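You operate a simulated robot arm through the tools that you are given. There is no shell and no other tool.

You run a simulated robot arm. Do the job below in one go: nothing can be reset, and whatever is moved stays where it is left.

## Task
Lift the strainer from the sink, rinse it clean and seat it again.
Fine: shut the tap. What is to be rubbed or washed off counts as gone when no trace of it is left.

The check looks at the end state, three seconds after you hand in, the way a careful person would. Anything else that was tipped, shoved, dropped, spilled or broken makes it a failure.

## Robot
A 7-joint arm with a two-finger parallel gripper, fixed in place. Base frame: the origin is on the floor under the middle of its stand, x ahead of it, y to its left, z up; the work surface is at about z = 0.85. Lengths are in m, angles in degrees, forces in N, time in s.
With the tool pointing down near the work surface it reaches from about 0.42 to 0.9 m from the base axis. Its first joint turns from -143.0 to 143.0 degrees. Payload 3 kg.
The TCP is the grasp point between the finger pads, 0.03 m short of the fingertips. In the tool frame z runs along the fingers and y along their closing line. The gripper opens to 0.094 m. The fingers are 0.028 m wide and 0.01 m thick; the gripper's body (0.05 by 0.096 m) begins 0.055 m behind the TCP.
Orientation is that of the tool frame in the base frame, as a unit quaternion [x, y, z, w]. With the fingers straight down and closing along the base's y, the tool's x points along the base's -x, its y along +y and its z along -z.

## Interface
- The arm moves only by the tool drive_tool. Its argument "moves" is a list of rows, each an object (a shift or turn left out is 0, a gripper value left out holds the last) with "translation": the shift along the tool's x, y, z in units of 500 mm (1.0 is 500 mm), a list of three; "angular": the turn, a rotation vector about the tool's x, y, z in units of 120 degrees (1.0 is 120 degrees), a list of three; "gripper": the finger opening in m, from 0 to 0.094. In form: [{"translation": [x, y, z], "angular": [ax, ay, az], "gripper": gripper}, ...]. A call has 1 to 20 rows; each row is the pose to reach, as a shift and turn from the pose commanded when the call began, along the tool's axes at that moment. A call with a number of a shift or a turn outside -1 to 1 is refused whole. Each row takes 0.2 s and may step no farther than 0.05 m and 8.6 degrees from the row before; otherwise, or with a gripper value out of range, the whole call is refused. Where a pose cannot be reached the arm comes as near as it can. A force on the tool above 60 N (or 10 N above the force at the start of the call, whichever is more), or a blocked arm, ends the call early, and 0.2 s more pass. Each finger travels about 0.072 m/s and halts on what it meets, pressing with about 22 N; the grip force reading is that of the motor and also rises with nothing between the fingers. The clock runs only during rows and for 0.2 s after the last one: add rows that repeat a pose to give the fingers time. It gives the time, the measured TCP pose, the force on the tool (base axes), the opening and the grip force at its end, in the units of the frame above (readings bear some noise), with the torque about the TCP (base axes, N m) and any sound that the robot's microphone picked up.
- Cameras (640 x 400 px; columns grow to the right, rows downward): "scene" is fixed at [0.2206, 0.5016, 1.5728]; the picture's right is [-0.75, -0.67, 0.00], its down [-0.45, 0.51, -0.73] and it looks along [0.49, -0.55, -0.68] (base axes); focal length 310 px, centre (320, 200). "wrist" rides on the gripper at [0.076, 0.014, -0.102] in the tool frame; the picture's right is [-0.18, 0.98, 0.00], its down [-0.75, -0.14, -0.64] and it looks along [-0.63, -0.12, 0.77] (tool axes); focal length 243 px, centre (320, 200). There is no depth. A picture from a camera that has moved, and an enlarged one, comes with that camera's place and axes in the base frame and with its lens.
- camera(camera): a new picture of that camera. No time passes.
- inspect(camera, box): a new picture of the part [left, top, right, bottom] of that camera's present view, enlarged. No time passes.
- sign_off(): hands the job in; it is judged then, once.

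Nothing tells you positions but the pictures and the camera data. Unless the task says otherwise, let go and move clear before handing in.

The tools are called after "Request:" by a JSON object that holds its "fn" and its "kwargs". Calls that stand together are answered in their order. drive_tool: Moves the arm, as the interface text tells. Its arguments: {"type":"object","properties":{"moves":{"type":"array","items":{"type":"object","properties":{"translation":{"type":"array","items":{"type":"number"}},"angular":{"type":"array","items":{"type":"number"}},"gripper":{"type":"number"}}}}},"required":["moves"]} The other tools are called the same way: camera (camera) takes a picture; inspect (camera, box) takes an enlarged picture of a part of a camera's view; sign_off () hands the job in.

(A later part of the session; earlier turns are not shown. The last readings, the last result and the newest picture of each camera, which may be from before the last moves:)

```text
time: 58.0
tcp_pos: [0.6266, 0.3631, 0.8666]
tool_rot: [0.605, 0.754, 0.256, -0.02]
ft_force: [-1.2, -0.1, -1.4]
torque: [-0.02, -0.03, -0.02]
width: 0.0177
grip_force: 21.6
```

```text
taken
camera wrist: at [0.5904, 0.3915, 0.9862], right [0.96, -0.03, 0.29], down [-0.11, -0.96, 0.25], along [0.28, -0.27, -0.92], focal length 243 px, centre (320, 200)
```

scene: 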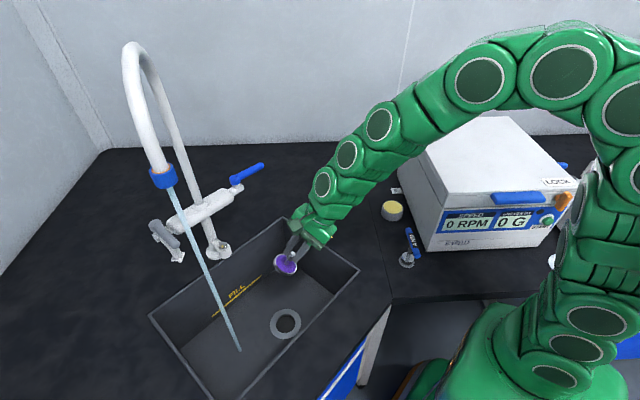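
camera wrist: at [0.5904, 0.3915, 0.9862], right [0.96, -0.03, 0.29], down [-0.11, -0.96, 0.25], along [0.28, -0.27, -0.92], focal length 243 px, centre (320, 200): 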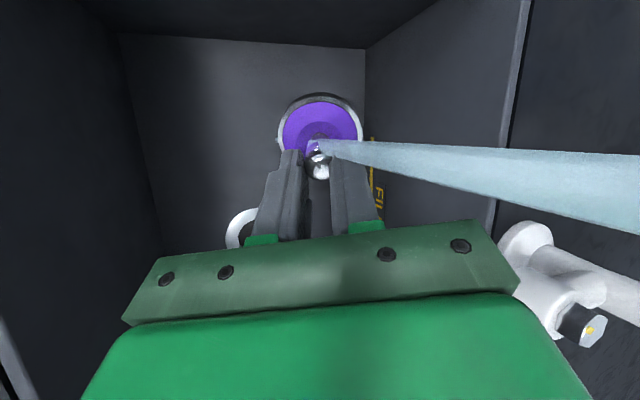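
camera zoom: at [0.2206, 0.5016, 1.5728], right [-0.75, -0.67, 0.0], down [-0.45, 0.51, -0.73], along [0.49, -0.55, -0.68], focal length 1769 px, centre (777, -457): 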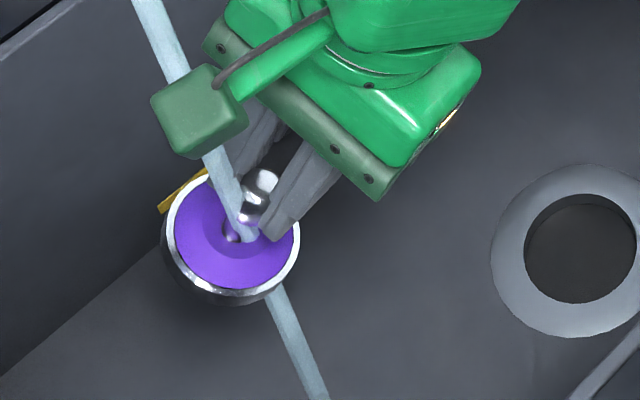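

Request:
{"fn": "inspect", "kwargs": {"camera": "wrist", "box": [300, 100, 332, 120]}}

Request:
{"fn": "inspect", "kwargs": {"camera": "scene", "box": [215, 305, 247, 325]}}

```text
16.00 times, centred on (316, 110) of wrist
camera zoom: at [0.5904, 0.3915, 0.9862], right [0.96, -0.03, 0.29], down [-0.11, -0.96, 0.25], along [0.28, -0.27, -0.92], focal length 3882 px, centre (384, 1640)
```

zoom: 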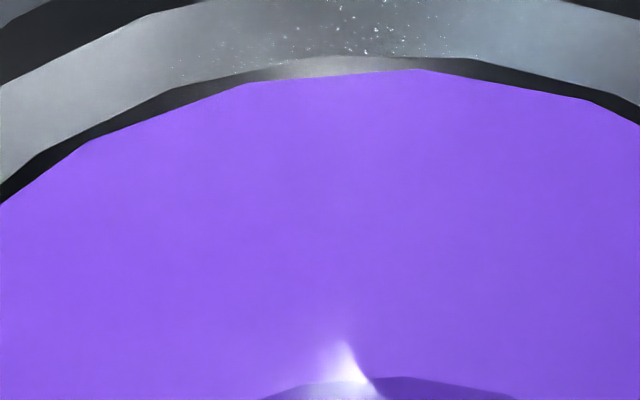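

```text
16.00 times, centred on (231, 315) of scene
camera zoom: at [0.2206, 0.5016, 1.5728], right [-0.75, -0.67, 0.0], down [-0.45, 0.51, -0.73], along [0.49, -0.55, -0.68], focal length 4954 px, centre (1744, -1640)
```

zoom: 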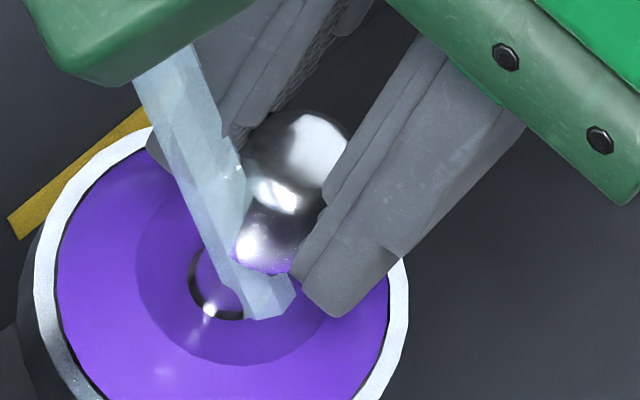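

The film stays unchanged even with the water at its centre, so I want to look at the underside and try a steeper pose. I'll back off to free space and turn the tool horizontal, pointing toward +y with the wrist camera on top.

Request:
{"fn": "drive_tool", "kwargs": {"moves": [{"translation": [-0.0366, -0.005, -0.0778]}, {"translation": [-0.0733, -0.01, -0.1555]}, {"translation": [-0.11, -0.015, -0.2333]}, {"translation": [-0.1465, -0.02, -0.311]}, {"translation": [-0.183, -0.025, -0.3888]}, {"translation": [-0.22, -0.03, -0.4665]}, {"translation": [-0.2564, -0.035, -0.5443]}, {"translation": [-0.293, -0.04, -0.622]}, {"translation": [-0.293, -0.04, -0.622]}]}}

Request:
{"fn": "drive_tool", "kwargs": {"moves": [{"angular": [0.005, 0.0612, 0.0218]}, {"angular": [0.0101, 0.1224, 0.0437]}, {"angular": [0.0152, 0.1837, 0.0655]}, {"angular": [0.0202, 0.2449, 0.0873]}, {"angular": [0.0253, 0.3061, 0.1092]}, {"angular": [0.0303, 0.3673, 0.131]}, {"angular": [0.0354, 0.4286, 0.1528]}, {"angular": [0.0404, 0.4898, 0.1747]}, {"angular": [0.0455, 0.551, 0.1965]}, {"angular": [0.0455, 0.551, 0.1965]}]}}

Request:
{"fn": "camera", "kwargs": {"camera": "scene"}}

Request:
{"fn": "camera", "kwargs": {"camera": "wrist"}}

```text
time: 60.0
tcp_pos: [0.5571, 0.105, 1.0805]
tool_rot: [0.605, 0.754, 0.256, -0.02]
ft_force: [0.0, 0.4, -0.5]
torque: [-0.02, 0.0, -0.03]
width: 0.0175
grip_force: 21.5
```

```text
time: 62.2
tcp_pos: [0.561, 0.1016, 1.0808]
tool_rot: [-0.5, -0.499, -0.5, 0.501]
ft_force: [0.0, -0.9, -0.5]
torque: [-0.05, -0.01, 0.04]
width: 0.0178
grip_force: 22.3
```

```text
taken
```

scene: 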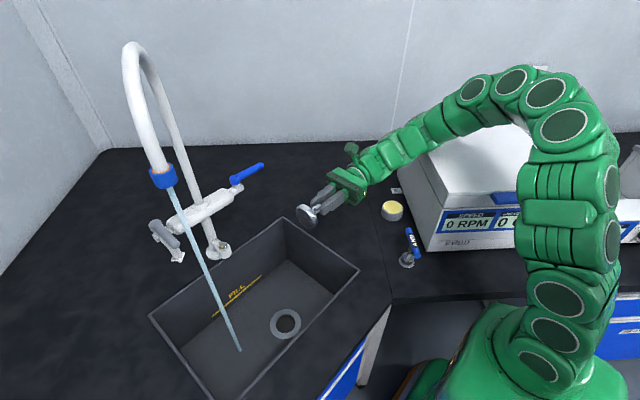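

```text
taken
camera wrist: at [0.574, -0.002, 1.1559], right [0.98, 0.0, -0.18], down [-0.14, -0.64, -0.75], along [-0.12, 0.77, -0.63], focal length 243 px, centre (320, 200)
```

wrist: 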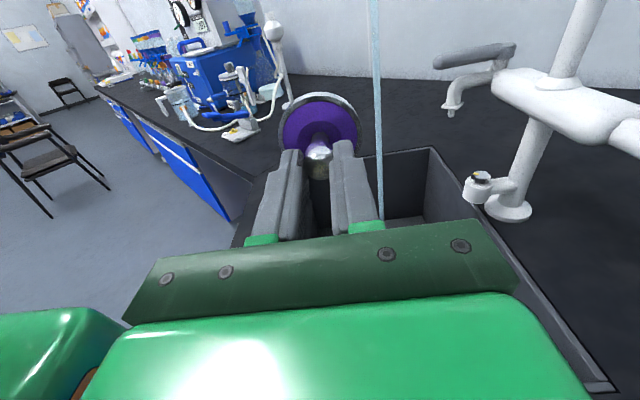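

The tool is horizontal now and tracked well. I'll zoom on the strainer's underside and on the film.

Request:
{"fn": "inspect", "kwargs": {"camera": "scene", "box": [285, 190, 335, 240]}}

Request:
{"fn": "inspect", "kwargs": {"camera": "wrist", "box": [260, 70, 380, 200]}}

Request:
{"fn": "inspect", "kwargs": {"camera": "wrist", "box": [420, 20, 640, 240]}}

```text
8.00 times, centred on (310, 215) of scene
camera zoom: at [0.2206, 0.5016, 1.5728], right [-0.75, -0.67, 0.0], down [-0.45, 0.51, -0.73], along [0.49, -0.55, -0.68], focal length 2477 px, centre (400, 80)
```

zoom: 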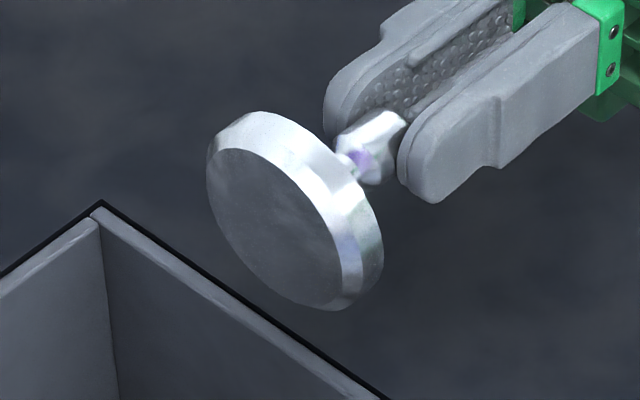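

```text
3.08 times, centred on (320, 135) of wrist
camera zoom: at [0.574, -0.002, 1.1559], right [0.98, 0.0, -0.18], down [-0.14, -0.64, -0.75], along [-0.12, 0.77, -0.63], focal length 746 px, centre (320, 400)
```

zoom: 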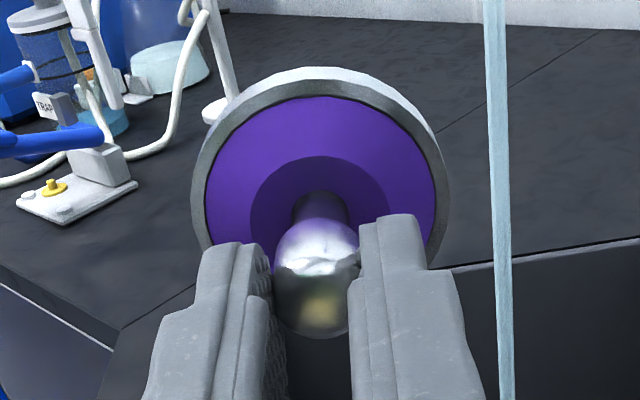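

```text
1.82 times, centred on (530, 130) of wrist
camera zoom: at [0.574, -0.002, 1.1559], right [0.98, 0.0, -0.18], down [-0.14, -0.64, -0.75], along [-0.12, 0.77, -0.63], focal length 441 px, centre (-62, 327)
```

zoom: 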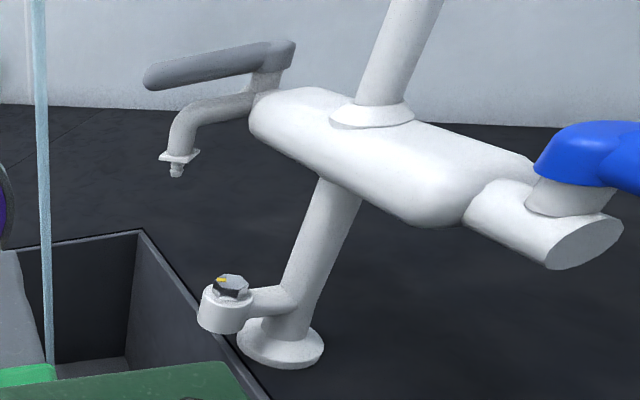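

The underside is clean metal, so the purple film on top is the dirt. I'll try the stream running down the vertical face, moving the dish into the stream with the tool horizontal at about z 0.95.

Request:
{"fn": "drive_tool", "kwargs": {"moves": [{"translation": [-0.037, 0.023, 0.067]}, {"translation": [-0.074, 0.046, 0.133]}, {"translation": [-0.111, 0.069, 0.2]}, {"translation": [-0.149, 0.091, 0.267]}, {"translation": [-0.186, 0.114, 0.334]}, {"translation": [-0.223, 0.137, 0.4]}, {"translation": [-0.26, 0.16, 0.467]}, {"translation": [-0.26, 0.16, 0.467]}]}}

Request:
{"fn": "camera", "kwargs": {"camera": "wrist"}}

Request:
{"fn": "camera", "kwargs": {"camera": "scene"}}

Request:
{"fn": "inspect", "kwargs": {"camera": "wrist", "box": [260, 70, 380, 200]}}

```text
time: 64.0
tcp_pos: [0.6411, 0.3331, 0.953]
tool_rot: [-0.5, -0.5, -0.5, 0.5]
ft_force: [0.7, 0.7, 0.1]
torque: [-0.03, 0.03, -0.02]
width: 0.0174
grip_force: 22.3
```

```text
taken
camera wrist: at [0.6558, 0.23, 1.0272], right [0.98, 0.0, -0.18], down [-0.14, -0.64, -0.75], along [-0.12, 0.77, -0.63], focal length 243 px, centre (320, 200)
```

wrist: 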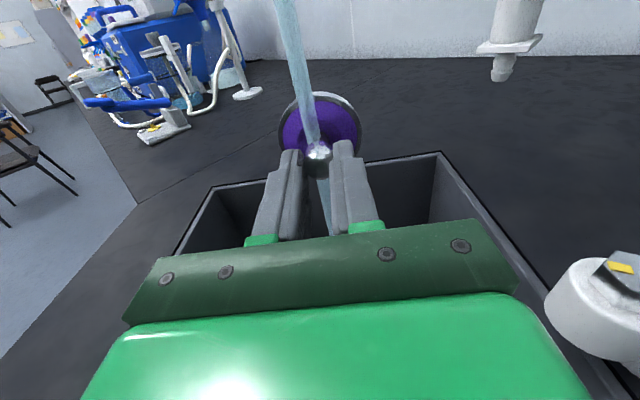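

```text
taken
```

scene: 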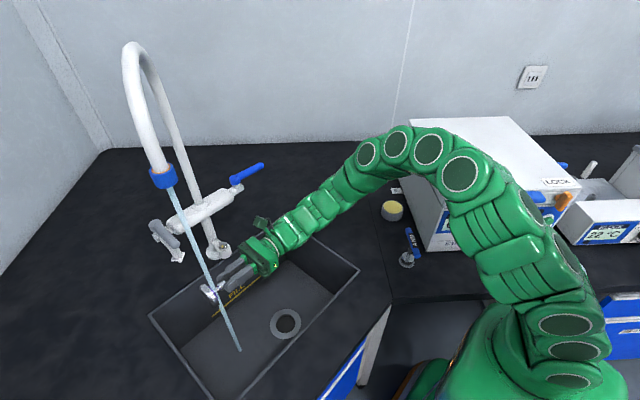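

```text
3.08 times, centred on (320, 135) of wrist
camera zoom: at [0.6558, 0.23, 1.0272], right [0.98, 0.0, -0.18], down [-0.14, -0.64, -0.75], along [-0.12, 0.77, -0.63], focal length 746 px, centre (320, 400)
```

zoom: 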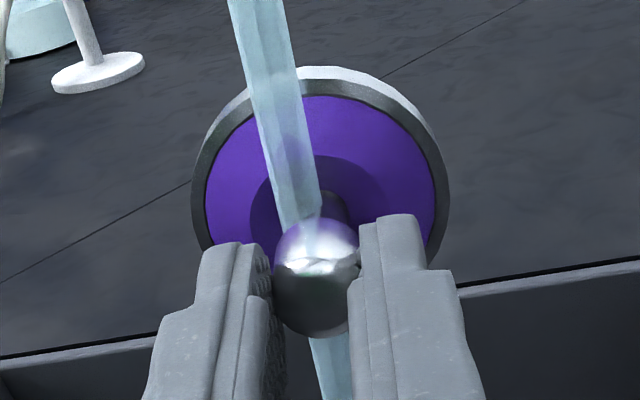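

The stream now runs down in front of the face onto the knob. I'll hold it and sweep side to side with the stream close to the face.

Request:
{"fn": "drive_tool", "kwargs": {"moves": [{"translation": [0, 0, -0.004]}, {"translation": [0, 0, -0.008]}, {"translation": [0, 0, -0.008]}, {"translation": [0, 0.01, -0.008]}, {"translation": [0, 0.02, -0.008]}, {"translation": [0, 0.03, -0.008]}, {"translation": [0, 0.03, -0.008]}, {"translation": [0, 0.02, -0.008]}, {"translation": [0, 0.01, -0.008]}, {"translation": [0, 0, -0.008]}, {"translation": [0, -0.01, -0.008]}, {"translation": [0, -0.02, -0.008]}, {"translation": [0, -0.03, -0.008]}, {"translation": [0, -0.03, -0.008]}, {"translation": [0, -0.02, -0.008]}, {"translation": [0, -0.01, -0.008]}, {"translation": [0, 0, -0.008]}, {"translation": [0, 0, -0.008]}, {"translation": [0, 0, -0.008]}, {"translation": [0, 0, -0.008]}]}}

Request:
{"fn": "inspect", "kwargs": {"camera": "wrist", "box": [260, 70, 380, 200]}}

Request:
{"fn": "inspect", "kwargs": {"camera": "scene", "box": [180, 260, 280, 330]}}

```text
time: 68.2
tcp_pos: [0.6395, 0.3317, 0.9504]
tool_rot: [-0.5, -0.499, -0.5, 0.501]
ft_force: [-0.3, -0.4, -0.3]
torque: [-0.03, 0.02, -0.01]
width: 0.0176
grip_force: 22.2
```

```text
3.08 times, centred on (320, 135) of wrist
camera zoom: at [0.6532, 0.2279, 1.0265], right [0.98, 0.0, -0.18], down [-0.14, -0.64, -0.75], along [-0.12, 0.77, -0.63], focal length 746 px, centre (320, 400)
```

zoom: 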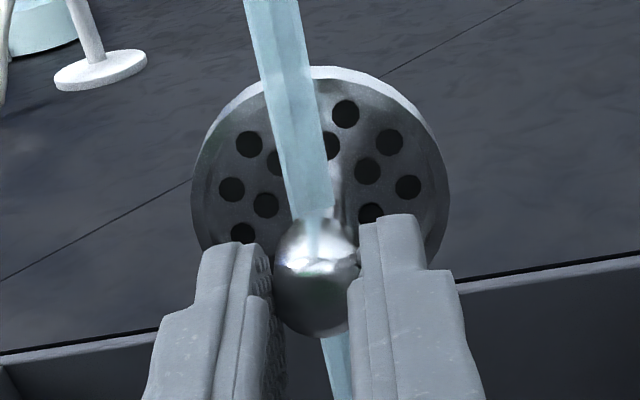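

```text
5.71 times, centred on (230, 295) of scene
camera zoom: at [0.2206, 0.5016, 1.5728], right [-0.75, -0.67, 0.0], down [-0.45, 0.51, -0.73], along [0.49, -0.55, -0.68], focal length 1769 px, centre (834, -343)
```

zoom: 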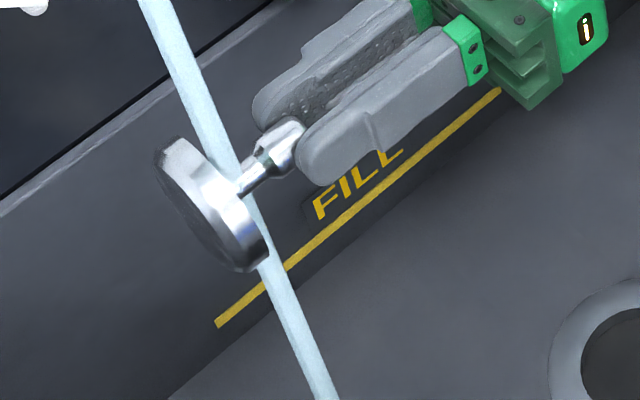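

The purple film is gone: bare metal with drain holes is showing. I'll rinse a few seconds more with small sweeps, then take it out of the stream to check for traces.

Request:
{"fn": "drive_tool", "kwargs": {"moves": [{"translation": [0, 0.01, 0]}, {"translation": [0, 0.02, 0]}, {"translation": [0, 0.035, 0]}, {"translation": [0, 0.045, 0]}, {"translation": [0, 0.035, 0]}, {"translation": [0, 0.02, 0]}, {"translation": [0, 0.01, 0.006]}, {"translation": [0, 0, 0.006]}, {"translation": [0, -0.01, 0.006]}, {"translation": [0, -0.02, 0.006]}, {"translation": [0, -0.035, 0]}, {"translation": [0, -0.045, 0]}, {"translation": [0, -0.035, -0.006]}, {"translation": [0, -0.02, -0.006]}, {"translation": [0, -0.01, 0]}, {"translation": [0, 0, 0]}, {"translation": [0, 0, 0]}]}}

Request:
{"fn": "inspect", "kwargs": {"camera": "wrist", "box": [280, 80, 360, 160]}}

Request:
{"fn": "camera", "kwargs": {"camera": "scene"}}

Request:
{"fn": "inspect", "kwargs": {"camera": "scene", "box": [140, 200, 370, 400]}}

```text
time: 71.8
tcp_pos: [0.6395, 0.3301, 0.9517]
tool_rot: [-0.499, -0.501, -0.499, 0.501]
ft_force: [-0.6, 0.1, -0.8]
torque: [-0.02, 0.02, 0.01]
width: 0.0174
grip_force: 21.8
```

```text
5.00 times, centred on (320, 120) of wrist
camera zoom: at [0.6535, 0.227, 1.0265], right [0.98, 0.0, -0.18], down [-0.14, -0.64, -0.75], along [-0.12, 0.77, -0.63], focal length 1213 px, centre (320, 600)
```

zoom: 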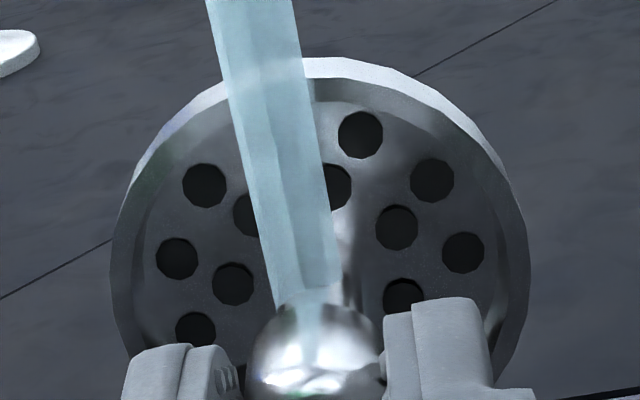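

```text
taken
```

scene: 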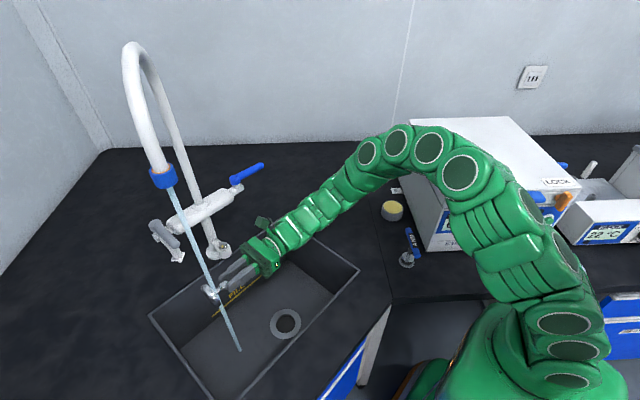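

```text
2.00 times, centred on (255, 300) of scene
camera zoom: at [0.2206, 0.5016, 1.5728], right [-0.75, -0.67, 0.0], down [-0.45, 0.51, -0.73], along [0.49, -0.55, -0.68], focal length 619 px, centre (450, 0)
```

zoom: 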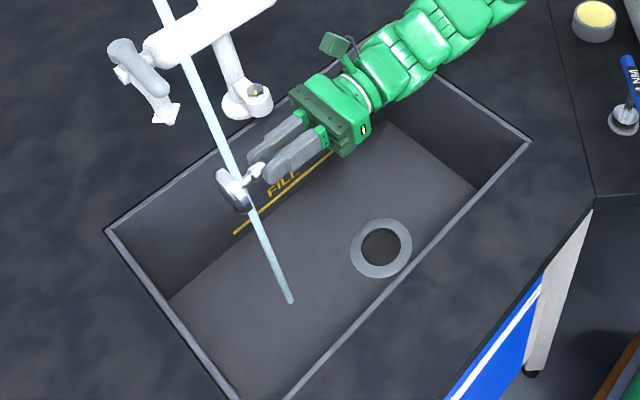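

The strainer is clean on the visible part, and the sink floor shows no leftovers. I retreat to free space and turn the tool back upright, in the same yaw as when I picked it up.

Request:
{"fn": "drive_tool", "kwargs": {"moves": [{"translation": [0.02, -0.01, -0.067]}, {"translation": [0.06, -0.035, -0.133]}, {"translation": [0.1, -0.06, -0.2]}, {"translation": [0.14, -0.085, -0.267]}, {"translation": [0.18, -0.11, -0.334]}, {"translation": [0.22, -0.135, -0.4]}, {"translation": [0.26, -0.16, -0.459]}, {"translation": [0.26, -0.16, -0.459]}]}}

Request:
{"fn": "drive_tool", "kwargs": {"moves": [{"angular": [0, -0.068, 0]}, {"angular": [0, -0.136, 0]}, {"angular": [0, -0.204, 0]}, {"angular": [0, -0.272, 0]}, {"angular": [0, -0.34, 0]}, {"angular": [0, -0.408, 0]}]}}

Request:
{"fn": "camera", "kwargs": {"camera": "scene"}}

Request:
{"fn": "inspect", "kwargs": {"camera": "wrist", "box": [260, 70, 380, 200]}}

```text
time: 73.6
tcp_pos: [0.5588, 0.1039, 1.083]
tool_rot: [-0.5, -0.5, -0.5, 0.501]
ft_force: [-0.3, 0.6, 0.2]
torque: [0.0, 0.0, -0.01]
width: 0.0176
grip_force: 21.6
```

```text
time: 75.0
tcp_pos: [0.5598, 0.1013, 1.0801]
tool_rot: [0.661, 0.663, 0.247, -0.249]
ft_force: [0.3, 0.5, -0.9]
torque: [-0.02, 0.0, 0.0]
width: 0.0174
grip_force: 22.1
```

```text
taken
```

scene: 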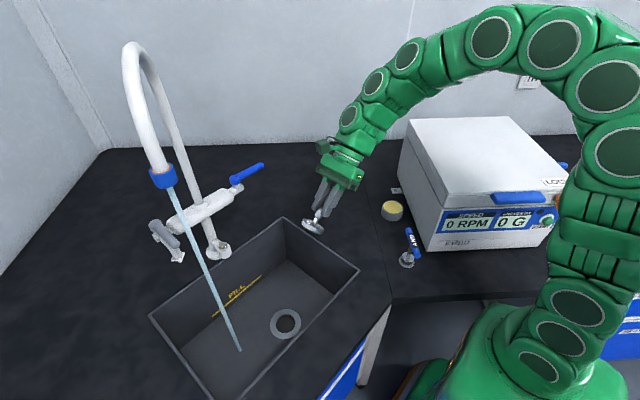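

```text
3.08 times, centred on (320, 135) of wrist
camera zoom: at [0.574, 0.0917, 1.2068], right [0.98, -0.14, -0.12], down [-0.14, -0.99, -0.01], along [-0.12, 0.03, -0.99], focal length 746 px, centre (320, 400)
```

zoom: 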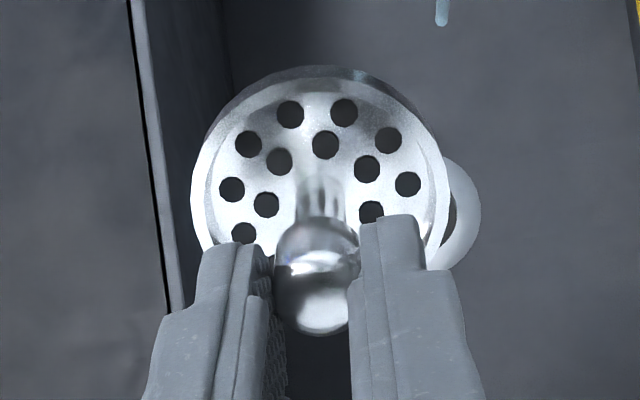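

The face looks clean. I finish turning upright and then check alignment over the drain.

Request:
{"fn": "drive_tool", "kwargs": {"moves": [{"angular": [0, -0.06, 0]}, {"angular": [0, -0.12, 0]}, {"angular": [0, -0.18, 0]}, {"angular": [0, -0.24, 0]}, {"angular": [0, -0.3, 0]}, {"angular": [0, -0.342, 0]}, {"angular": [0, -0.342, 0]}]}}

Request:
{"fn": "camera", "kwargs": {"camera": "scene"}}

Request:
{"fn": "inspect", "kwargs": {"camera": "wrist", "box": [260, 70, 380, 200]}}

```text
time: 76.6
tcp_pos: [0.56, 0.1026, 1.0804]
tool_rot: [0.707, 0.707, 0.0, 0.0]
ft_force: [-0.3, 0.5, -0.1]
torque: [0.0, -0.02, 0.03]
width: 0.0177
grip_force: 22.3
```

```text
taken
```

scene: 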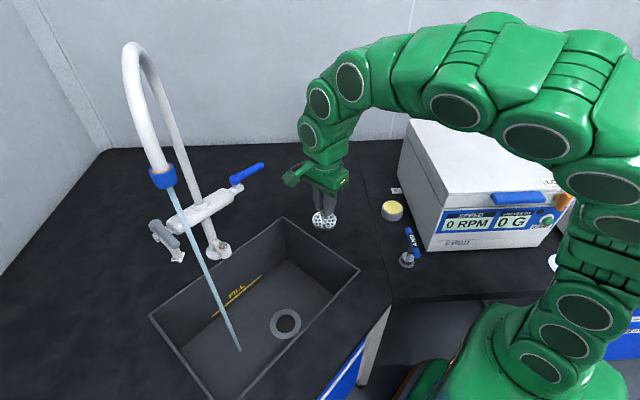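

```text
3.08 times, centred on (320, 135) of wrist
camera zoom: at [0.5743, 0.1774, 1.1821], right [0.98, -0.18, 0.0], down [-0.14, -0.75, 0.64], along [-0.12, -0.63, -0.77], focal length 746 px, centre (320, 400)
```

zoom: 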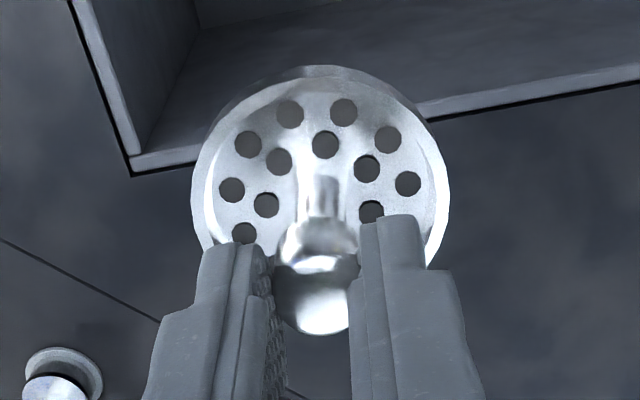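

Upright again with the strainer clean. I go over the drain at about (0.598, 0.2385) and down to z ≈ 0.76 to check alignment.

Request:
{"fn": "drive_tool", "kwargs": {"moves": [{"translation": [0.09, 0.025, 0.01]}, {"translation": [0.18, 0.05, 0.02]}, {"translation": [0.273, 0.076, 0.03]}, {"translation": [0.273, 0.076, 0.12]}, {"translation": [0.273, 0.076, 0.21]}, {"translation": [0.273, 0.076, 0.3]}, {"translation": [0.273, 0.076, 0.39]}, {"translation": [0.273, 0.076, 0.48]}, {"translation": [0.273, 0.076, 0.57]}, {"translation": [0.273, 0.076, 0.64]}, {"translation": [0.273, 0.076, 0.64]}]}}

Request:
{"fn": "camera", "kwargs": {"camera": "wrist"}}

Request:
{"fn": "inspect", "kwargs": {"camera": "scene", "box": [230, 260, 340, 350]}}

Request:
{"fn": "inspect", "kwargs": {"camera": "wrist", "box": [260, 20, 380, 170]}}

```text
time: 79.0
tcp_pos: [0.5975, 0.2392, 0.7593]
tool_rot: [0.706, 0.708, 0.0, -0.001]
ft_force: [-0.3, -0.2, -0.2]
torque: [-0.01, 0.06, 0.01]
width: 0.0176
grip_force: 22.1
```

```text
taken
camera wrist: at [0.6108, 0.3142, 0.8616], right [0.98, -0.18, 0.0], down [-0.14, -0.75, 0.64], along [-0.12, -0.63, -0.77], focal length 243 px, centre (320, 200)
```

wrist: 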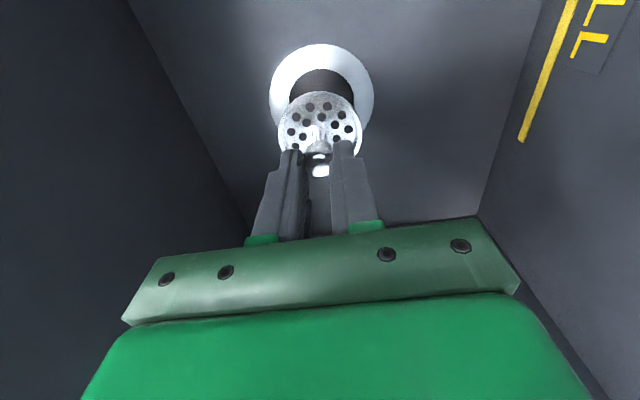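

```text
4.44 times, centred on (285, 305) of scene
camera zoom: at [0.2206, 0.5016, 1.5728], right [-0.75, -0.67, 0.0], down [-0.45, 0.51, -0.73], along [0.49, -0.55, -0.68], focal length 1376 px, centre (476, -267)
```

zoom: 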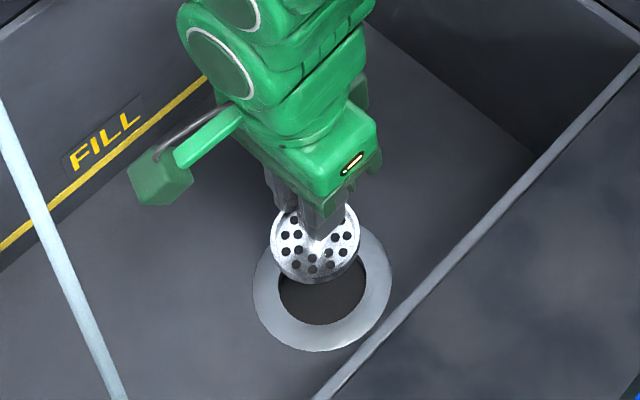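

```text
2.67 times, centred on (320, 95) of wrist
camera zoom: at [0.6108, 0.3142, 0.8616], right [0.98, -0.18, 0.0], down [-0.14, -0.75, 0.64], along [-0.12, -0.63, -0.77], focal length 647 px, centre (320, 480)
```

zoom: 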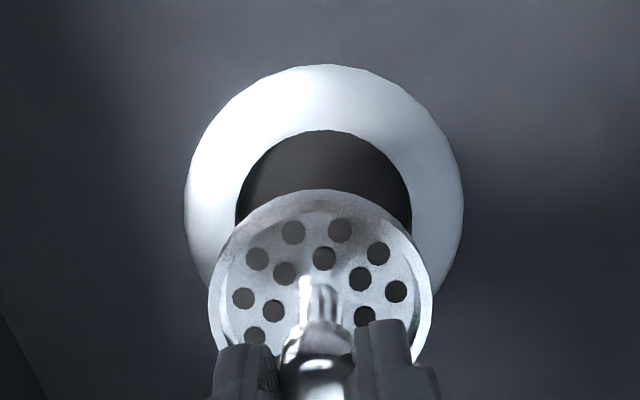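

The strainer is within about 1 mm of the drain centre. I nudge 0.7 mm in x and lower in stages, watching the force.

Request:
{"fn": "drive_tool", "kwargs": {"moves": [{"translation": [0, 0.0014, 0.04]}, {"translation": [0, 0.0014, 0.08]}, {"translation": [0, 0.0014, 0.11]}, {"translation": [0, 0.0014, 0.13]}, {"translation": [0, 0.0014, 0.13]}]}}

Request:
{"fn": "inspect", "kwargs": {"camera": "wrist", "box": [260, 40, 380, 170]}}

Request:
{"fn": "inspect", "kwargs": {"camera": "scene", "box": [250, 280, 330, 350]}}

```text
time: 80.2
tcp_pos: [0.5991, 0.2394, 0.6951]
tool_rot: [0.706, 0.708, -0.001, -0.001]
ft_force: [-0.1, -1.6, -1.4]
torque: [-0.13, 0.02, 0.01]
width: 0.0175
grip_force: 21.8
```

```text
3.08 times, centred on (320, 105) of wrist
camera zoom: at [0.6128, 0.3149, 0.7975], right [0.98, -0.18, 0.0], down [-0.14, -0.75, 0.64], along [-0.12, -0.63, -0.77], focal length 746 px, centre (320, 492)
```

zoom: 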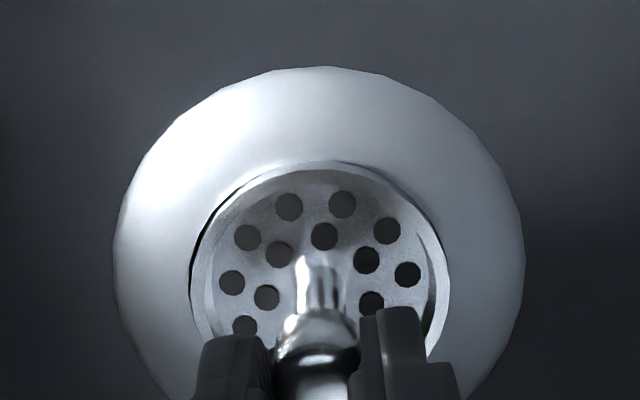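

```text
5.71 times, centred on (290, 315) of scene
camera zoom: at [0.2206, 0.5016, 1.5728], right [-0.75, -0.67, 0.0], down [-0.45, 0.51, -0.73], along [0.49, -0.55, -0.68], focal length 1769 px, centre (491, -457)
```

zoom: 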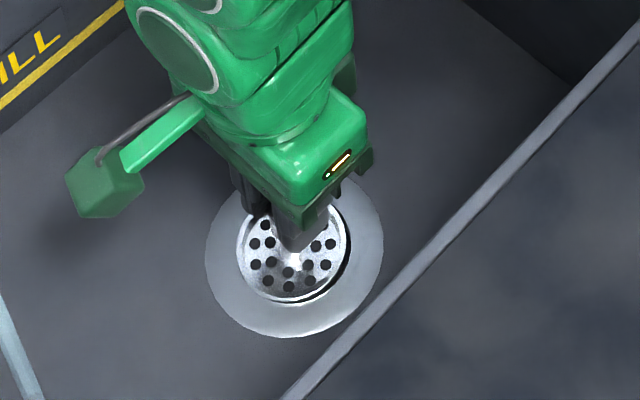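

It has entered the hole with only a light touch on the +y side. I shift 0.7 mm toward -y and lower the last 16 mm in small steps.

Request:
{"fn": "drive_tool", "kwargs": {"moves": [{"translation": [-0.0014, 0, 0.006]}, {"translation": [-0.0014, 0, 0.014]}, {"translation": [-0.0014, 0, 0.022]}, {"translation": [-0.0014, 0, 0.028]}, {"translation": [-0.0014, 0, 0.028]}]}}

Request:
{"fn": "inspect", "kwargs": {"camera": "wrist", "box": [260, 40, 380, 170]}}

Request:
{"fn": "inspect", "kwargs": {"camera": "scene", "box": [250, 280, 330, 350]}}

```text
time: 81.4
tcp_pos: [0.5982, 0.2373, 0.6806]
tool_rot: [0.707, 0.708, 0.001, 0.0]
ft_force: [4.5, 2.7, 13.3]
torque: [0.16, 0.03, -0.05]
width: 0.0176
grip_force: 21.6
```

```text
3.08 times, centred on (320, 105) of wrist
camera zoom: at [0.6119, 0.3134, 0.7834], right [0.98, -0.18, 0.0], down [-0.14, -0.75, 0.64], along [-0.12, -0.63, -0.77], focal length 746 px, centre (320, 492)
```

zoom: 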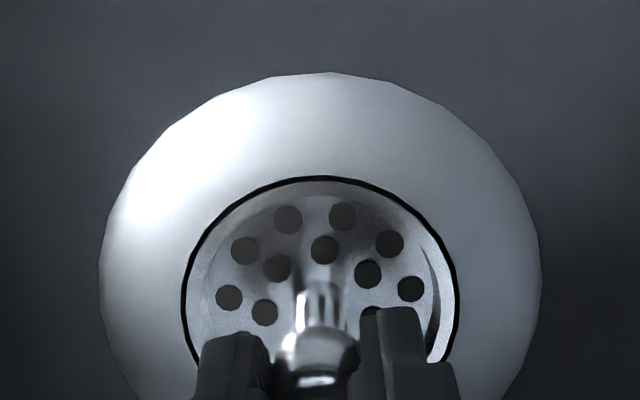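

```text
5.71 times, centred on (290, 315) of scene
camera zoom: at [0.2206, 0.5016, 1.5728], right [-0.75, -0.67, 0.0], down [-0.45, 0.51, -0.73], along [0.49, -0.55, -0.68], focal length 1769 px, centre (491, -457)
```

zoom: 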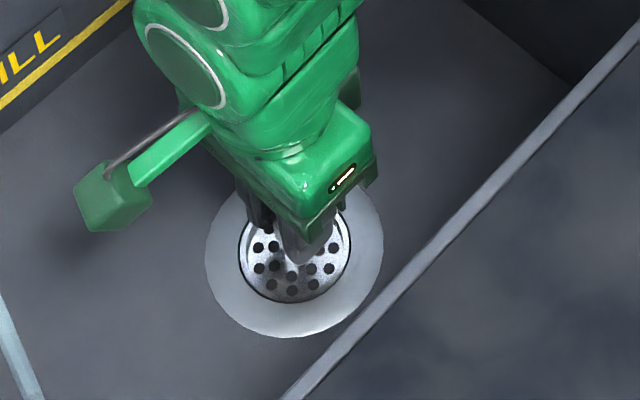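

The strainer is seated flush with a light downward push. I release, then rise straight up and check it.

Request:
{"fn": "drive_tool", "kwargs": {"moves": [{"translation": [0, 0, -0.002], "gripper": 0.03}, {"translation": [0, 0, -0.002], "gripper": 0.05}, {"translation": [0, 0, -0.002], "gripper": 0.05}, {"translation": [0, 0, -0.02], "gripper": 0.05}, {"translation": [0, 0, -0.06], "gripper": 0.05}, {"translation": [0, 0, -0.12], "gripper": 0.05}, {"translation": [0, 0, -0.2], "gripper": 0.05}, {"translation": [0, 0, -0.2], "gripper": 0.05}]}}

Request:
{"fn": "inspect", "kwargs": {"camera": "wrist", "box": [260, 20, 380, 160]}}

Request:
{"fn": "inspect", "kwargs": {"camera": "scene", "box": [250, 280, 330, 350]}}

```text
time: 83.2
tcp_pos: [0.5972, 0.2382, 0.782]
tool_rot: [0.706, 0.708, 0.0, -0.001]
ft_force: [-0.2, -0.1, -0.3]
torque: [-0.01, -0.02, -0.02]
width: 0.0499
grip_force: 0.0
```

```text
2.86 times, centred on (320, 90) of wrist
camera zoom: at [0.6106, 0.3134, 0.8847], right [0.98, -0.18, 0.0], down [-0.14, -0.75, 0.64], along [-0.12, -0.63, -0.77], focal length 693 px, centre (320, 514)
```

zoom: 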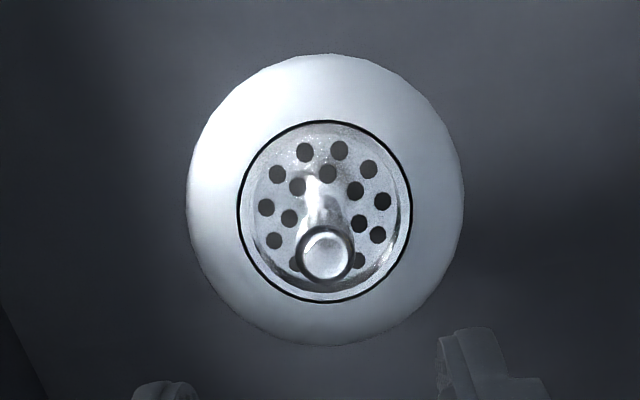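

```text
5.71 times, centred on (290, 315) of scene
camera zoom: at [0.2206, 0.5016, 1.5728], right [-0.75, -0.67, 0.0], down [-0.45, 0.51, -0.73], along [0.49, -0.55, -0.68], focal length 1769 px, centre (491, -457)
```

zoom: 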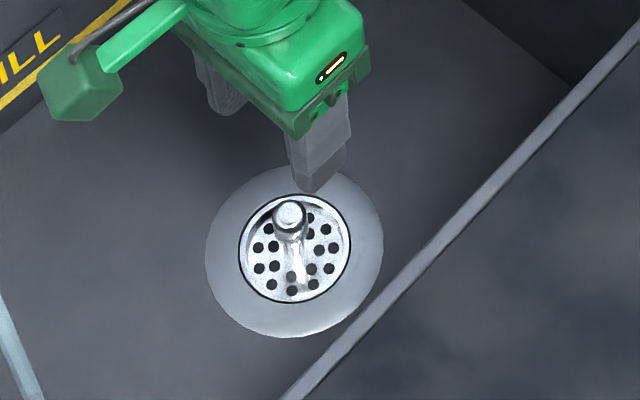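

The strainer is seated, spotless and level. Now to shut the tap: I rise, close the fingers, turn back to the original yaw and go toward the blue lever.

Request:
{"fn": "drive_tool", "kwargs": {"moves": [{"translation": [0, 0, -0.09]}, {"translation": [0, 0, -0.18]}, {"translation": [0, 0, -0.27]}, {"translation": [0, 0, -0.36], "gripper": 0.0}, {"translation": [-0.03, 0, -0.45], "angular": [0, 0, -0.068], "gripper": 0.0}, {"translation": [-0.07, 0, -0.53], "angular": [0, 0, -0.136], "gripper": 0.0}, {"translation": [-0.11, 0, -0.6], "angular": [0, 0, -0.204], "gripper": 0.0}, {"translation": [-0.15, 0, -0.66], "angular": [0, 0, -0.272], "gripper": 0.0}, {"translation": [-0.19, 0, -0.7], "angular": [0, 0, -0.34], "gripper": 0.0}, {"translation": [-0.22, 0, -0.7], "angular": [0, 0, -0.408], "gripper": 0.0}, {"translation": [-0.22, 0, -0.7], "angular": [0, 0, -0.476], "gripper": 0.0}, {"translation": [-0.22, 0, -0.7], "angular": [0, 0, -0.544], "gripper": 0.0}, {"translation": [-0.22, 0, -0.7], "angular": [0, 0, -0.612], "gripper": 0.0}, {"translation": [-0.22, 0, -0.7], "angular": [0, 0, -0.68], "gripper": 0.0}, {"translation": [-0.22, 0, -0.7], "angular": [0, 0, -0.75], "gripper": 0.0}, {"translation": [-0.22, 0, -0.7], "angular": [0, 0, -0.75], "gripper": 0.0}]}}

Request:
{"fn": "camera", "kwargs": {"camera": "scene"}}

Request:
{"fn": "camera", "kwargs": {"camera": "wrist"}}

```text
time: 86.6
tcp_pos: [0.5989, 0.128, 1.1309]
tool_rot: [-0.001, 1.0, 0.0, 0.0]
ft_force: [0.8, -0.8, -0.1]
torque: [0.01, -0.01, 0.0]
width: 0.0
grip_force: 22.2
```

```text
taken
```

scene: 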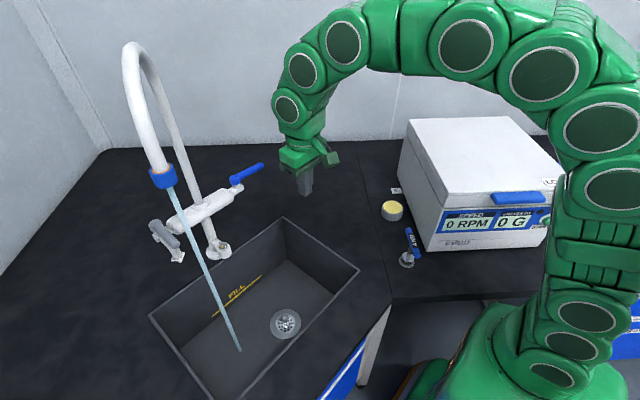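

```text
taken
camera wrist: at [0.5214, 0.1405, 1.2333], right [0.18, 0.98, 0.0], down [0.75, -0.14, 0.64], along [0.63, -0.12, -0.77], focal length 243 px, centre (320, 200)
```

wrist: 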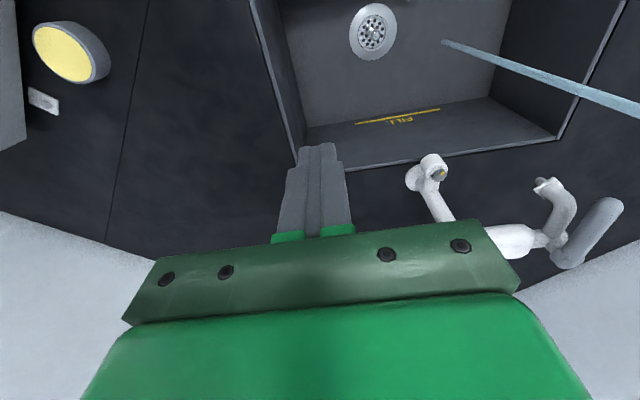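

Request:
{"fn": "inspect", "kwargs": {"camera": "scene", "box": [215, 145, 285, 205]}}

```text
6.67 times, centred on (250, 175) of scene
camera zoom: at [0.2206, 0.5016, 1.5728], right [-0.75, -0.67, 0.0], down [-0.45, 0.51, -0.73], along [0.49, -0.55, -0.68], focal length 2064 px, centre (787, 367)
```

zoom: 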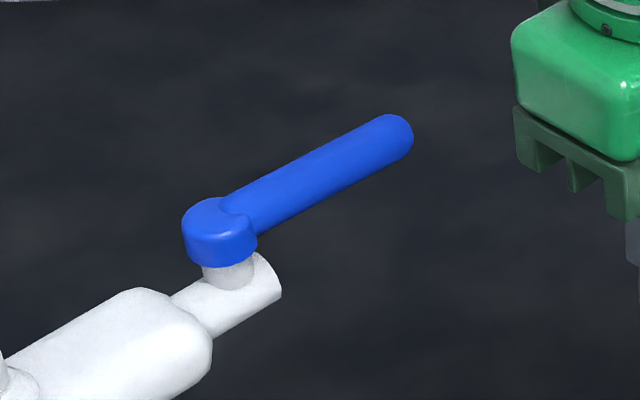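

The lever is now parallel to the bar (about 90° open), from hub (0.822, 0.170) to tip (0.824, 0.076). I'll turn the tool 90° so the fingers straddle it from above and look before lowering.

Request:
{"fn": "drive_tool", "kwargs": {"moves": [{"translation": [-0.04, -0.005, 0], "angular": [0, 0, -0.068], "gripper": 0.05}, {"translation": [-0.08, -0.01, 0], "angular": [0, 0, -0.136], "gripper": 0.05}, {"translation": [-0.12, -0.015, 0], "angular": [0, 0, -0.204]}, {"translation": [-0.16, -0.02, 0], "angular": [0, 0, -0.272]}, {"translation": [-0.2, -0.025, 0], "angular": [0, 0, -0.34]}, {"translation": [-0.24, -0.03, 0], "angular": [0, 0, -0.408]}, {"translation": [-0.28, -0.035, 0], "angular": [0, 0, -0.476]}, {"translation": [-0.32, -0.04, 0], "angular": [0, 0, -0.544]}, {"translation": [-0.36, -0.045, 0], "angular": [0, 0, -0.612]}, {"translation": [-0.4, -0.05, 0], "angular": [0, 0, -0.68]}, {"translation": [-0.448, -0.06, 0], "angular": [0, 0, -0.75]}, {"translation": [-0.448, -0.06, 0], "angular": [0, 0, -0.75]}]}}

Request:
{"fn": "camera", "kwargs": {"camera": "wrist"}}

Request:
{"fn": "inspect", "kwargs": {"camera": "scene", "box": [180, 100, 320, 220]}}

```text
time: 89.2
tcp_pos: [0.8221, 0.0996, 1.1311]
tool_rot: [0.708, -0.706, -0.001, 0.0]
ft_force: [-0.5, -0.1, -0.4]
torque: [0.0, 0.01, 0.03]
width: 0.0497
grip_force: 0.0
```

```text
taken
camera wrist: at [0.808, 0.0216, 1.2331], right [-0.98, 0.18, 0.0], down [0.14, 0.75, 0.64], along [0.12, 0.63, -0.77], focal length 243 px, centre (320, 200)
```

wrist: 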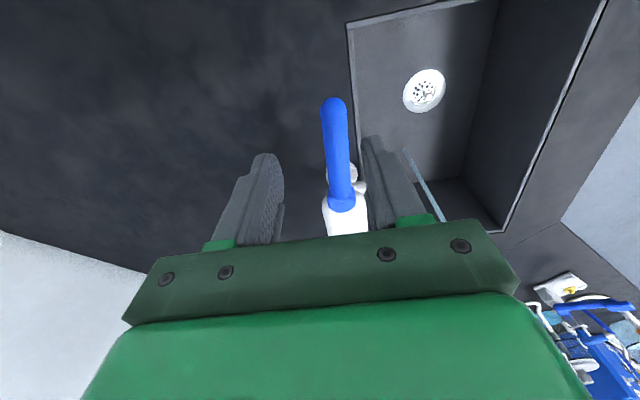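

```text
3.33 times, centred on (250, 160) of scene
camera zoom: at [0.2206, 0.5016, 1.5728], right [-0.75, -0.67, 0.0], down [-0.45, 0.51, -0.73], along [0.49, -0.55, -0.68], focal length 1032 px, centre (553, 333)
```

zoom: 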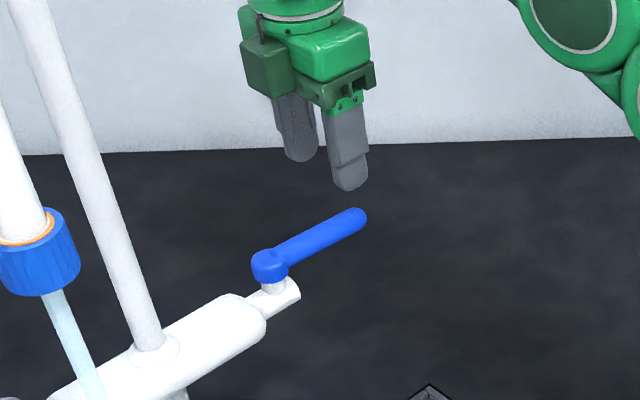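

The wrist view shows the lever about 9 mm toward -x of the tool centre. I shift accordingly and lower the open fingers around it.

Request:
{"fn": "drive_tool", "kwargs": {"moves": [{"translation": [0, 0.018, 0.03]}, {"translation": [0, 0.018, 0.09]}, {"translation": [0, 0.018, 0.14]}, {"translation": [0, 0.018, 0.174]}, {"translation": [0, 0.018, 0.174]}]}}

Request:
{"fn": "camera", "kwargs": {"camera": "wrist"}}

Request:
{"fn": "inspect", "kwargs": {"camera": "scene", "box": [180, 100, 320, 220]}}

```text
time: 90.4
tcp_pos: [0.8136, 0.0971, 1.0424]
tool_rot: [0.708, -0.706, 0.0, 0.0]
ft_force: [1.0, -0.9, -0.2]
torque: [0.02, -0.03, 0.01]
width: 0.0498
grip_force: 0.0
```

```text
taken
camera wrist: at [0.7983, 0.0199, 1.1448], right [-0.98, 0.18, 0.0], down [0.14, 0.75, 0.64], along [0.12, 0.63, -0.77], focal length 243 px, centre (320, 200)
```

wrist: 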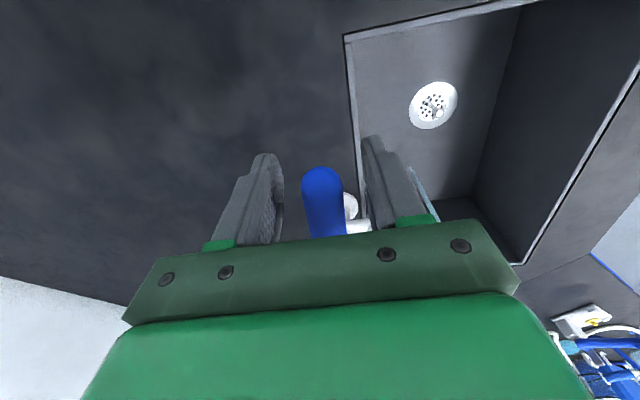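

```text
3.33 times, centred on (250, 160) of scene
camera zoom: at [0.2206, 0.5016, 1.5728], right [-0.75, -0.67, 0.0], down [-0.45, 0.51, -0.73], along [0.49, -0.55, -0.68], focal length 1032 px, centre (553, 333)
```

zoom: 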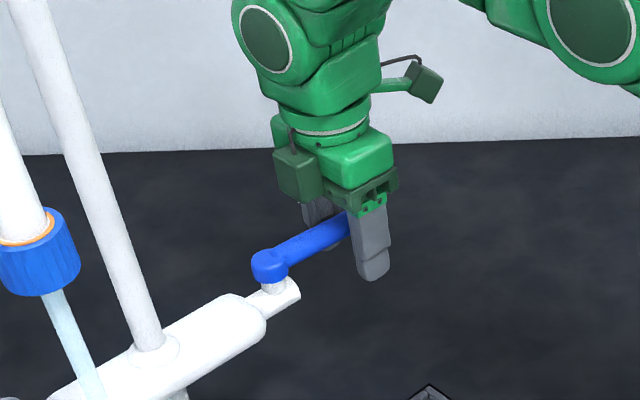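

The lever is centred between the fingers. I narrow the fingers around it and swing it back toward closed, stopping short of the end to check.

Request:
{"fn": "drive_tool", "kwargs": {"moves": [{"translation": [0, 0, 0], "gripper": 0.024}, {"translation": [0, 0, 0], "gripper": 0.024}, {"translation": [-0.0028, 0.0208, 0], "angular": [0, 0, 0.0667], "gripper": 0.024}, {"translation": [-0.0084, 0.041, 0], "angular": [0, 0, 0.1333]}, {"translation": [-0.0166, 0.0602, 0], "angular": [0, 0, 0.2]}, {"translation": [-0.0276, 0.078, 0], "angular": [0, 0, 0.2667]}, {"translation": [-0.0408, 0.0942, 0], "angular": [0, 0, 0.3333]}, {"translation": [-0.0562, 0.1084, 0], "angular": [0, 0, 0.4]}, {"translation": [-0.0734, 0.1204, 0], "angular": [0, 0, 0.4667]}, {"translation": [-0.0922, 0.1296, 0], "angular": [0, 0, 0.5333]}, {"translation": [-0.112, 0.1364, 0], "angular": [0, 0, 0.6]}, {"translation": [-0.112, 0.1364, 0], "angular": [0, 0, 0.6]}]}}

Request:
{"fn": "camera", "kwargs": {"camera": "wrist"}}

Request:
{"fn": "camera", "kwargs": {"camera": "scene"}}

```text
time: 93.0
tcp_pos: [0.7438, 0.1542, 1.0452]
tool_rot: [-0.158, 0.988, 0.0, -0.001]
ft_force: [-1.3, -1.0, -0.2]
torque: [0.04, 0.08, -0.2]
width: 0.026
grip_force: 25.1
```

```text
taken
camera wrist: at [0.6667, 0.1439, 1.1462], right [-0.13, 0.99, 0.0], down [0.76, 0.1, 0.64], along [0.64, 0.08, -0.77], focal length 243 px, centre (320, 200)
```

wrist: 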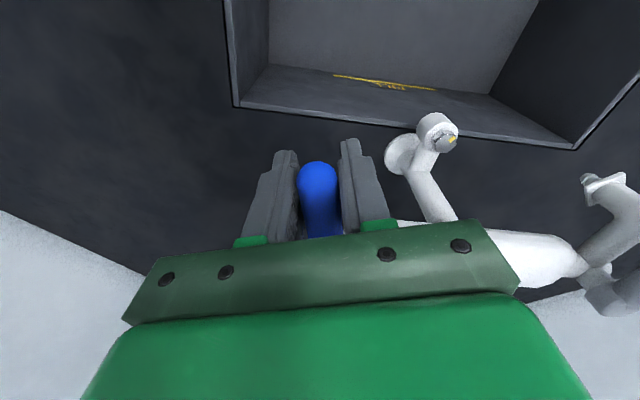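

```text
taken
```

scene: 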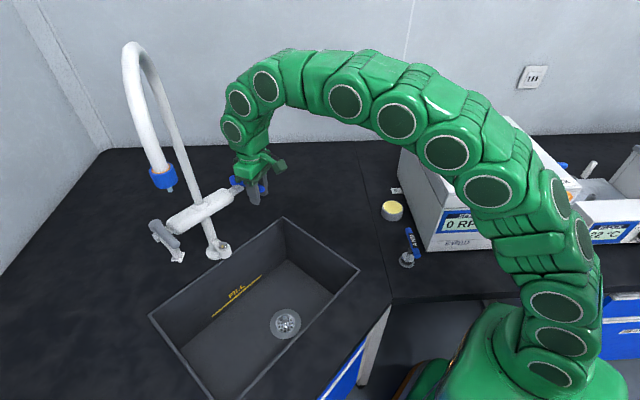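

The stream has all but stopped. I swing the last 15° to bring the lever fully home.

Request:
{"fn": "drive_tool", "kwargs": {"moves": [{"translation": [-0.003, 0.0115, 0], "angular": [0, 0, 0.0406]}, {"translation": [-0.006, 0.023, 0], "angular": [0, 0, 0.0811]}, {"translation": [-0.0094, 0.0344, 0], "angular": [0, 0, 0.1217]}, {"translation": [-0.0094, 0.0344, 0], "angular": [0, 0, 0.1217]}]}}

Request:
{"fn": "camera", "kwargs": {"camera": "wrist"}}

Request:
{"fn": "inspect", "kwargs": {"camera": "scene", "box": [130, 140, 300, 260]}}

Request:
{"fn": "inspect", "kwargs": {"camera": "scene", "box": [140, 150, 190, 220]}}

```text
time: 94.0
tcp_pos: [0.7422, 0.1719, 1.0428]
tool_rot: [-0.031, 1.0, 0.001, 0.0]
ft_force: [0.4, -1.3, 2.4]
torque: [-0.03, -0.08, -0.06]
width: 0.0257
grip_force: 6.7
```

```text
taken
camera wrist: at [0.6655, 0.1811, 1.1456], right [0.12, 0.99, 0.0], down [0.76, -0.1, 0.64], along [0.64, -0.08, -0.77], focal length 243 px, centre (320, 200)
```

wrist: 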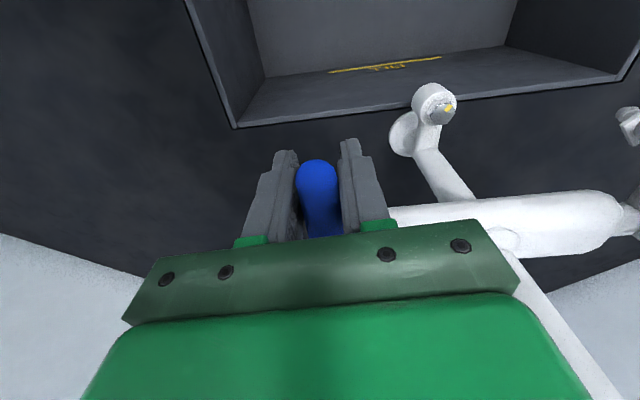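

```text
3.33 times, centred on (215, 200) of scene
camera zoom: at [0.2206, 0.5016, 1.5728], right [-0.75, -0.67, 0.0], down [-0.45, 0.51, -0.73], along [0.49, -0.55, -0.68], focal length 1032 px, centre (670, 200)
```

zoom: 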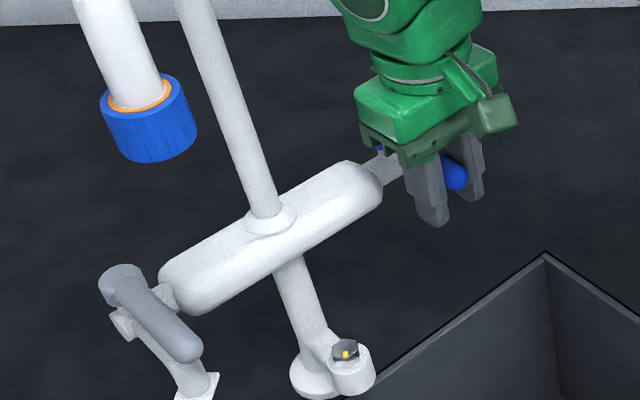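

```text
5.71 times, centred on (165, 185) of scene
camera zoom: at [0.2206, 0.5016, 1.5728], right [-0.75, -0.67, 0.0], down [-0.45, 0.51, -0.73], along [0.49, -0.55, -0.68], focal length 1769 px, centre (1206, 286)
```

zoom: 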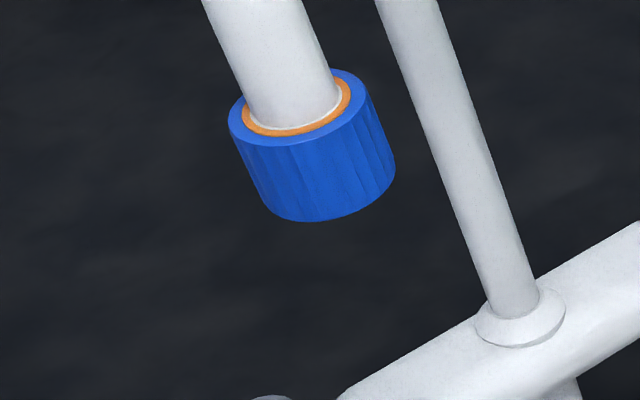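

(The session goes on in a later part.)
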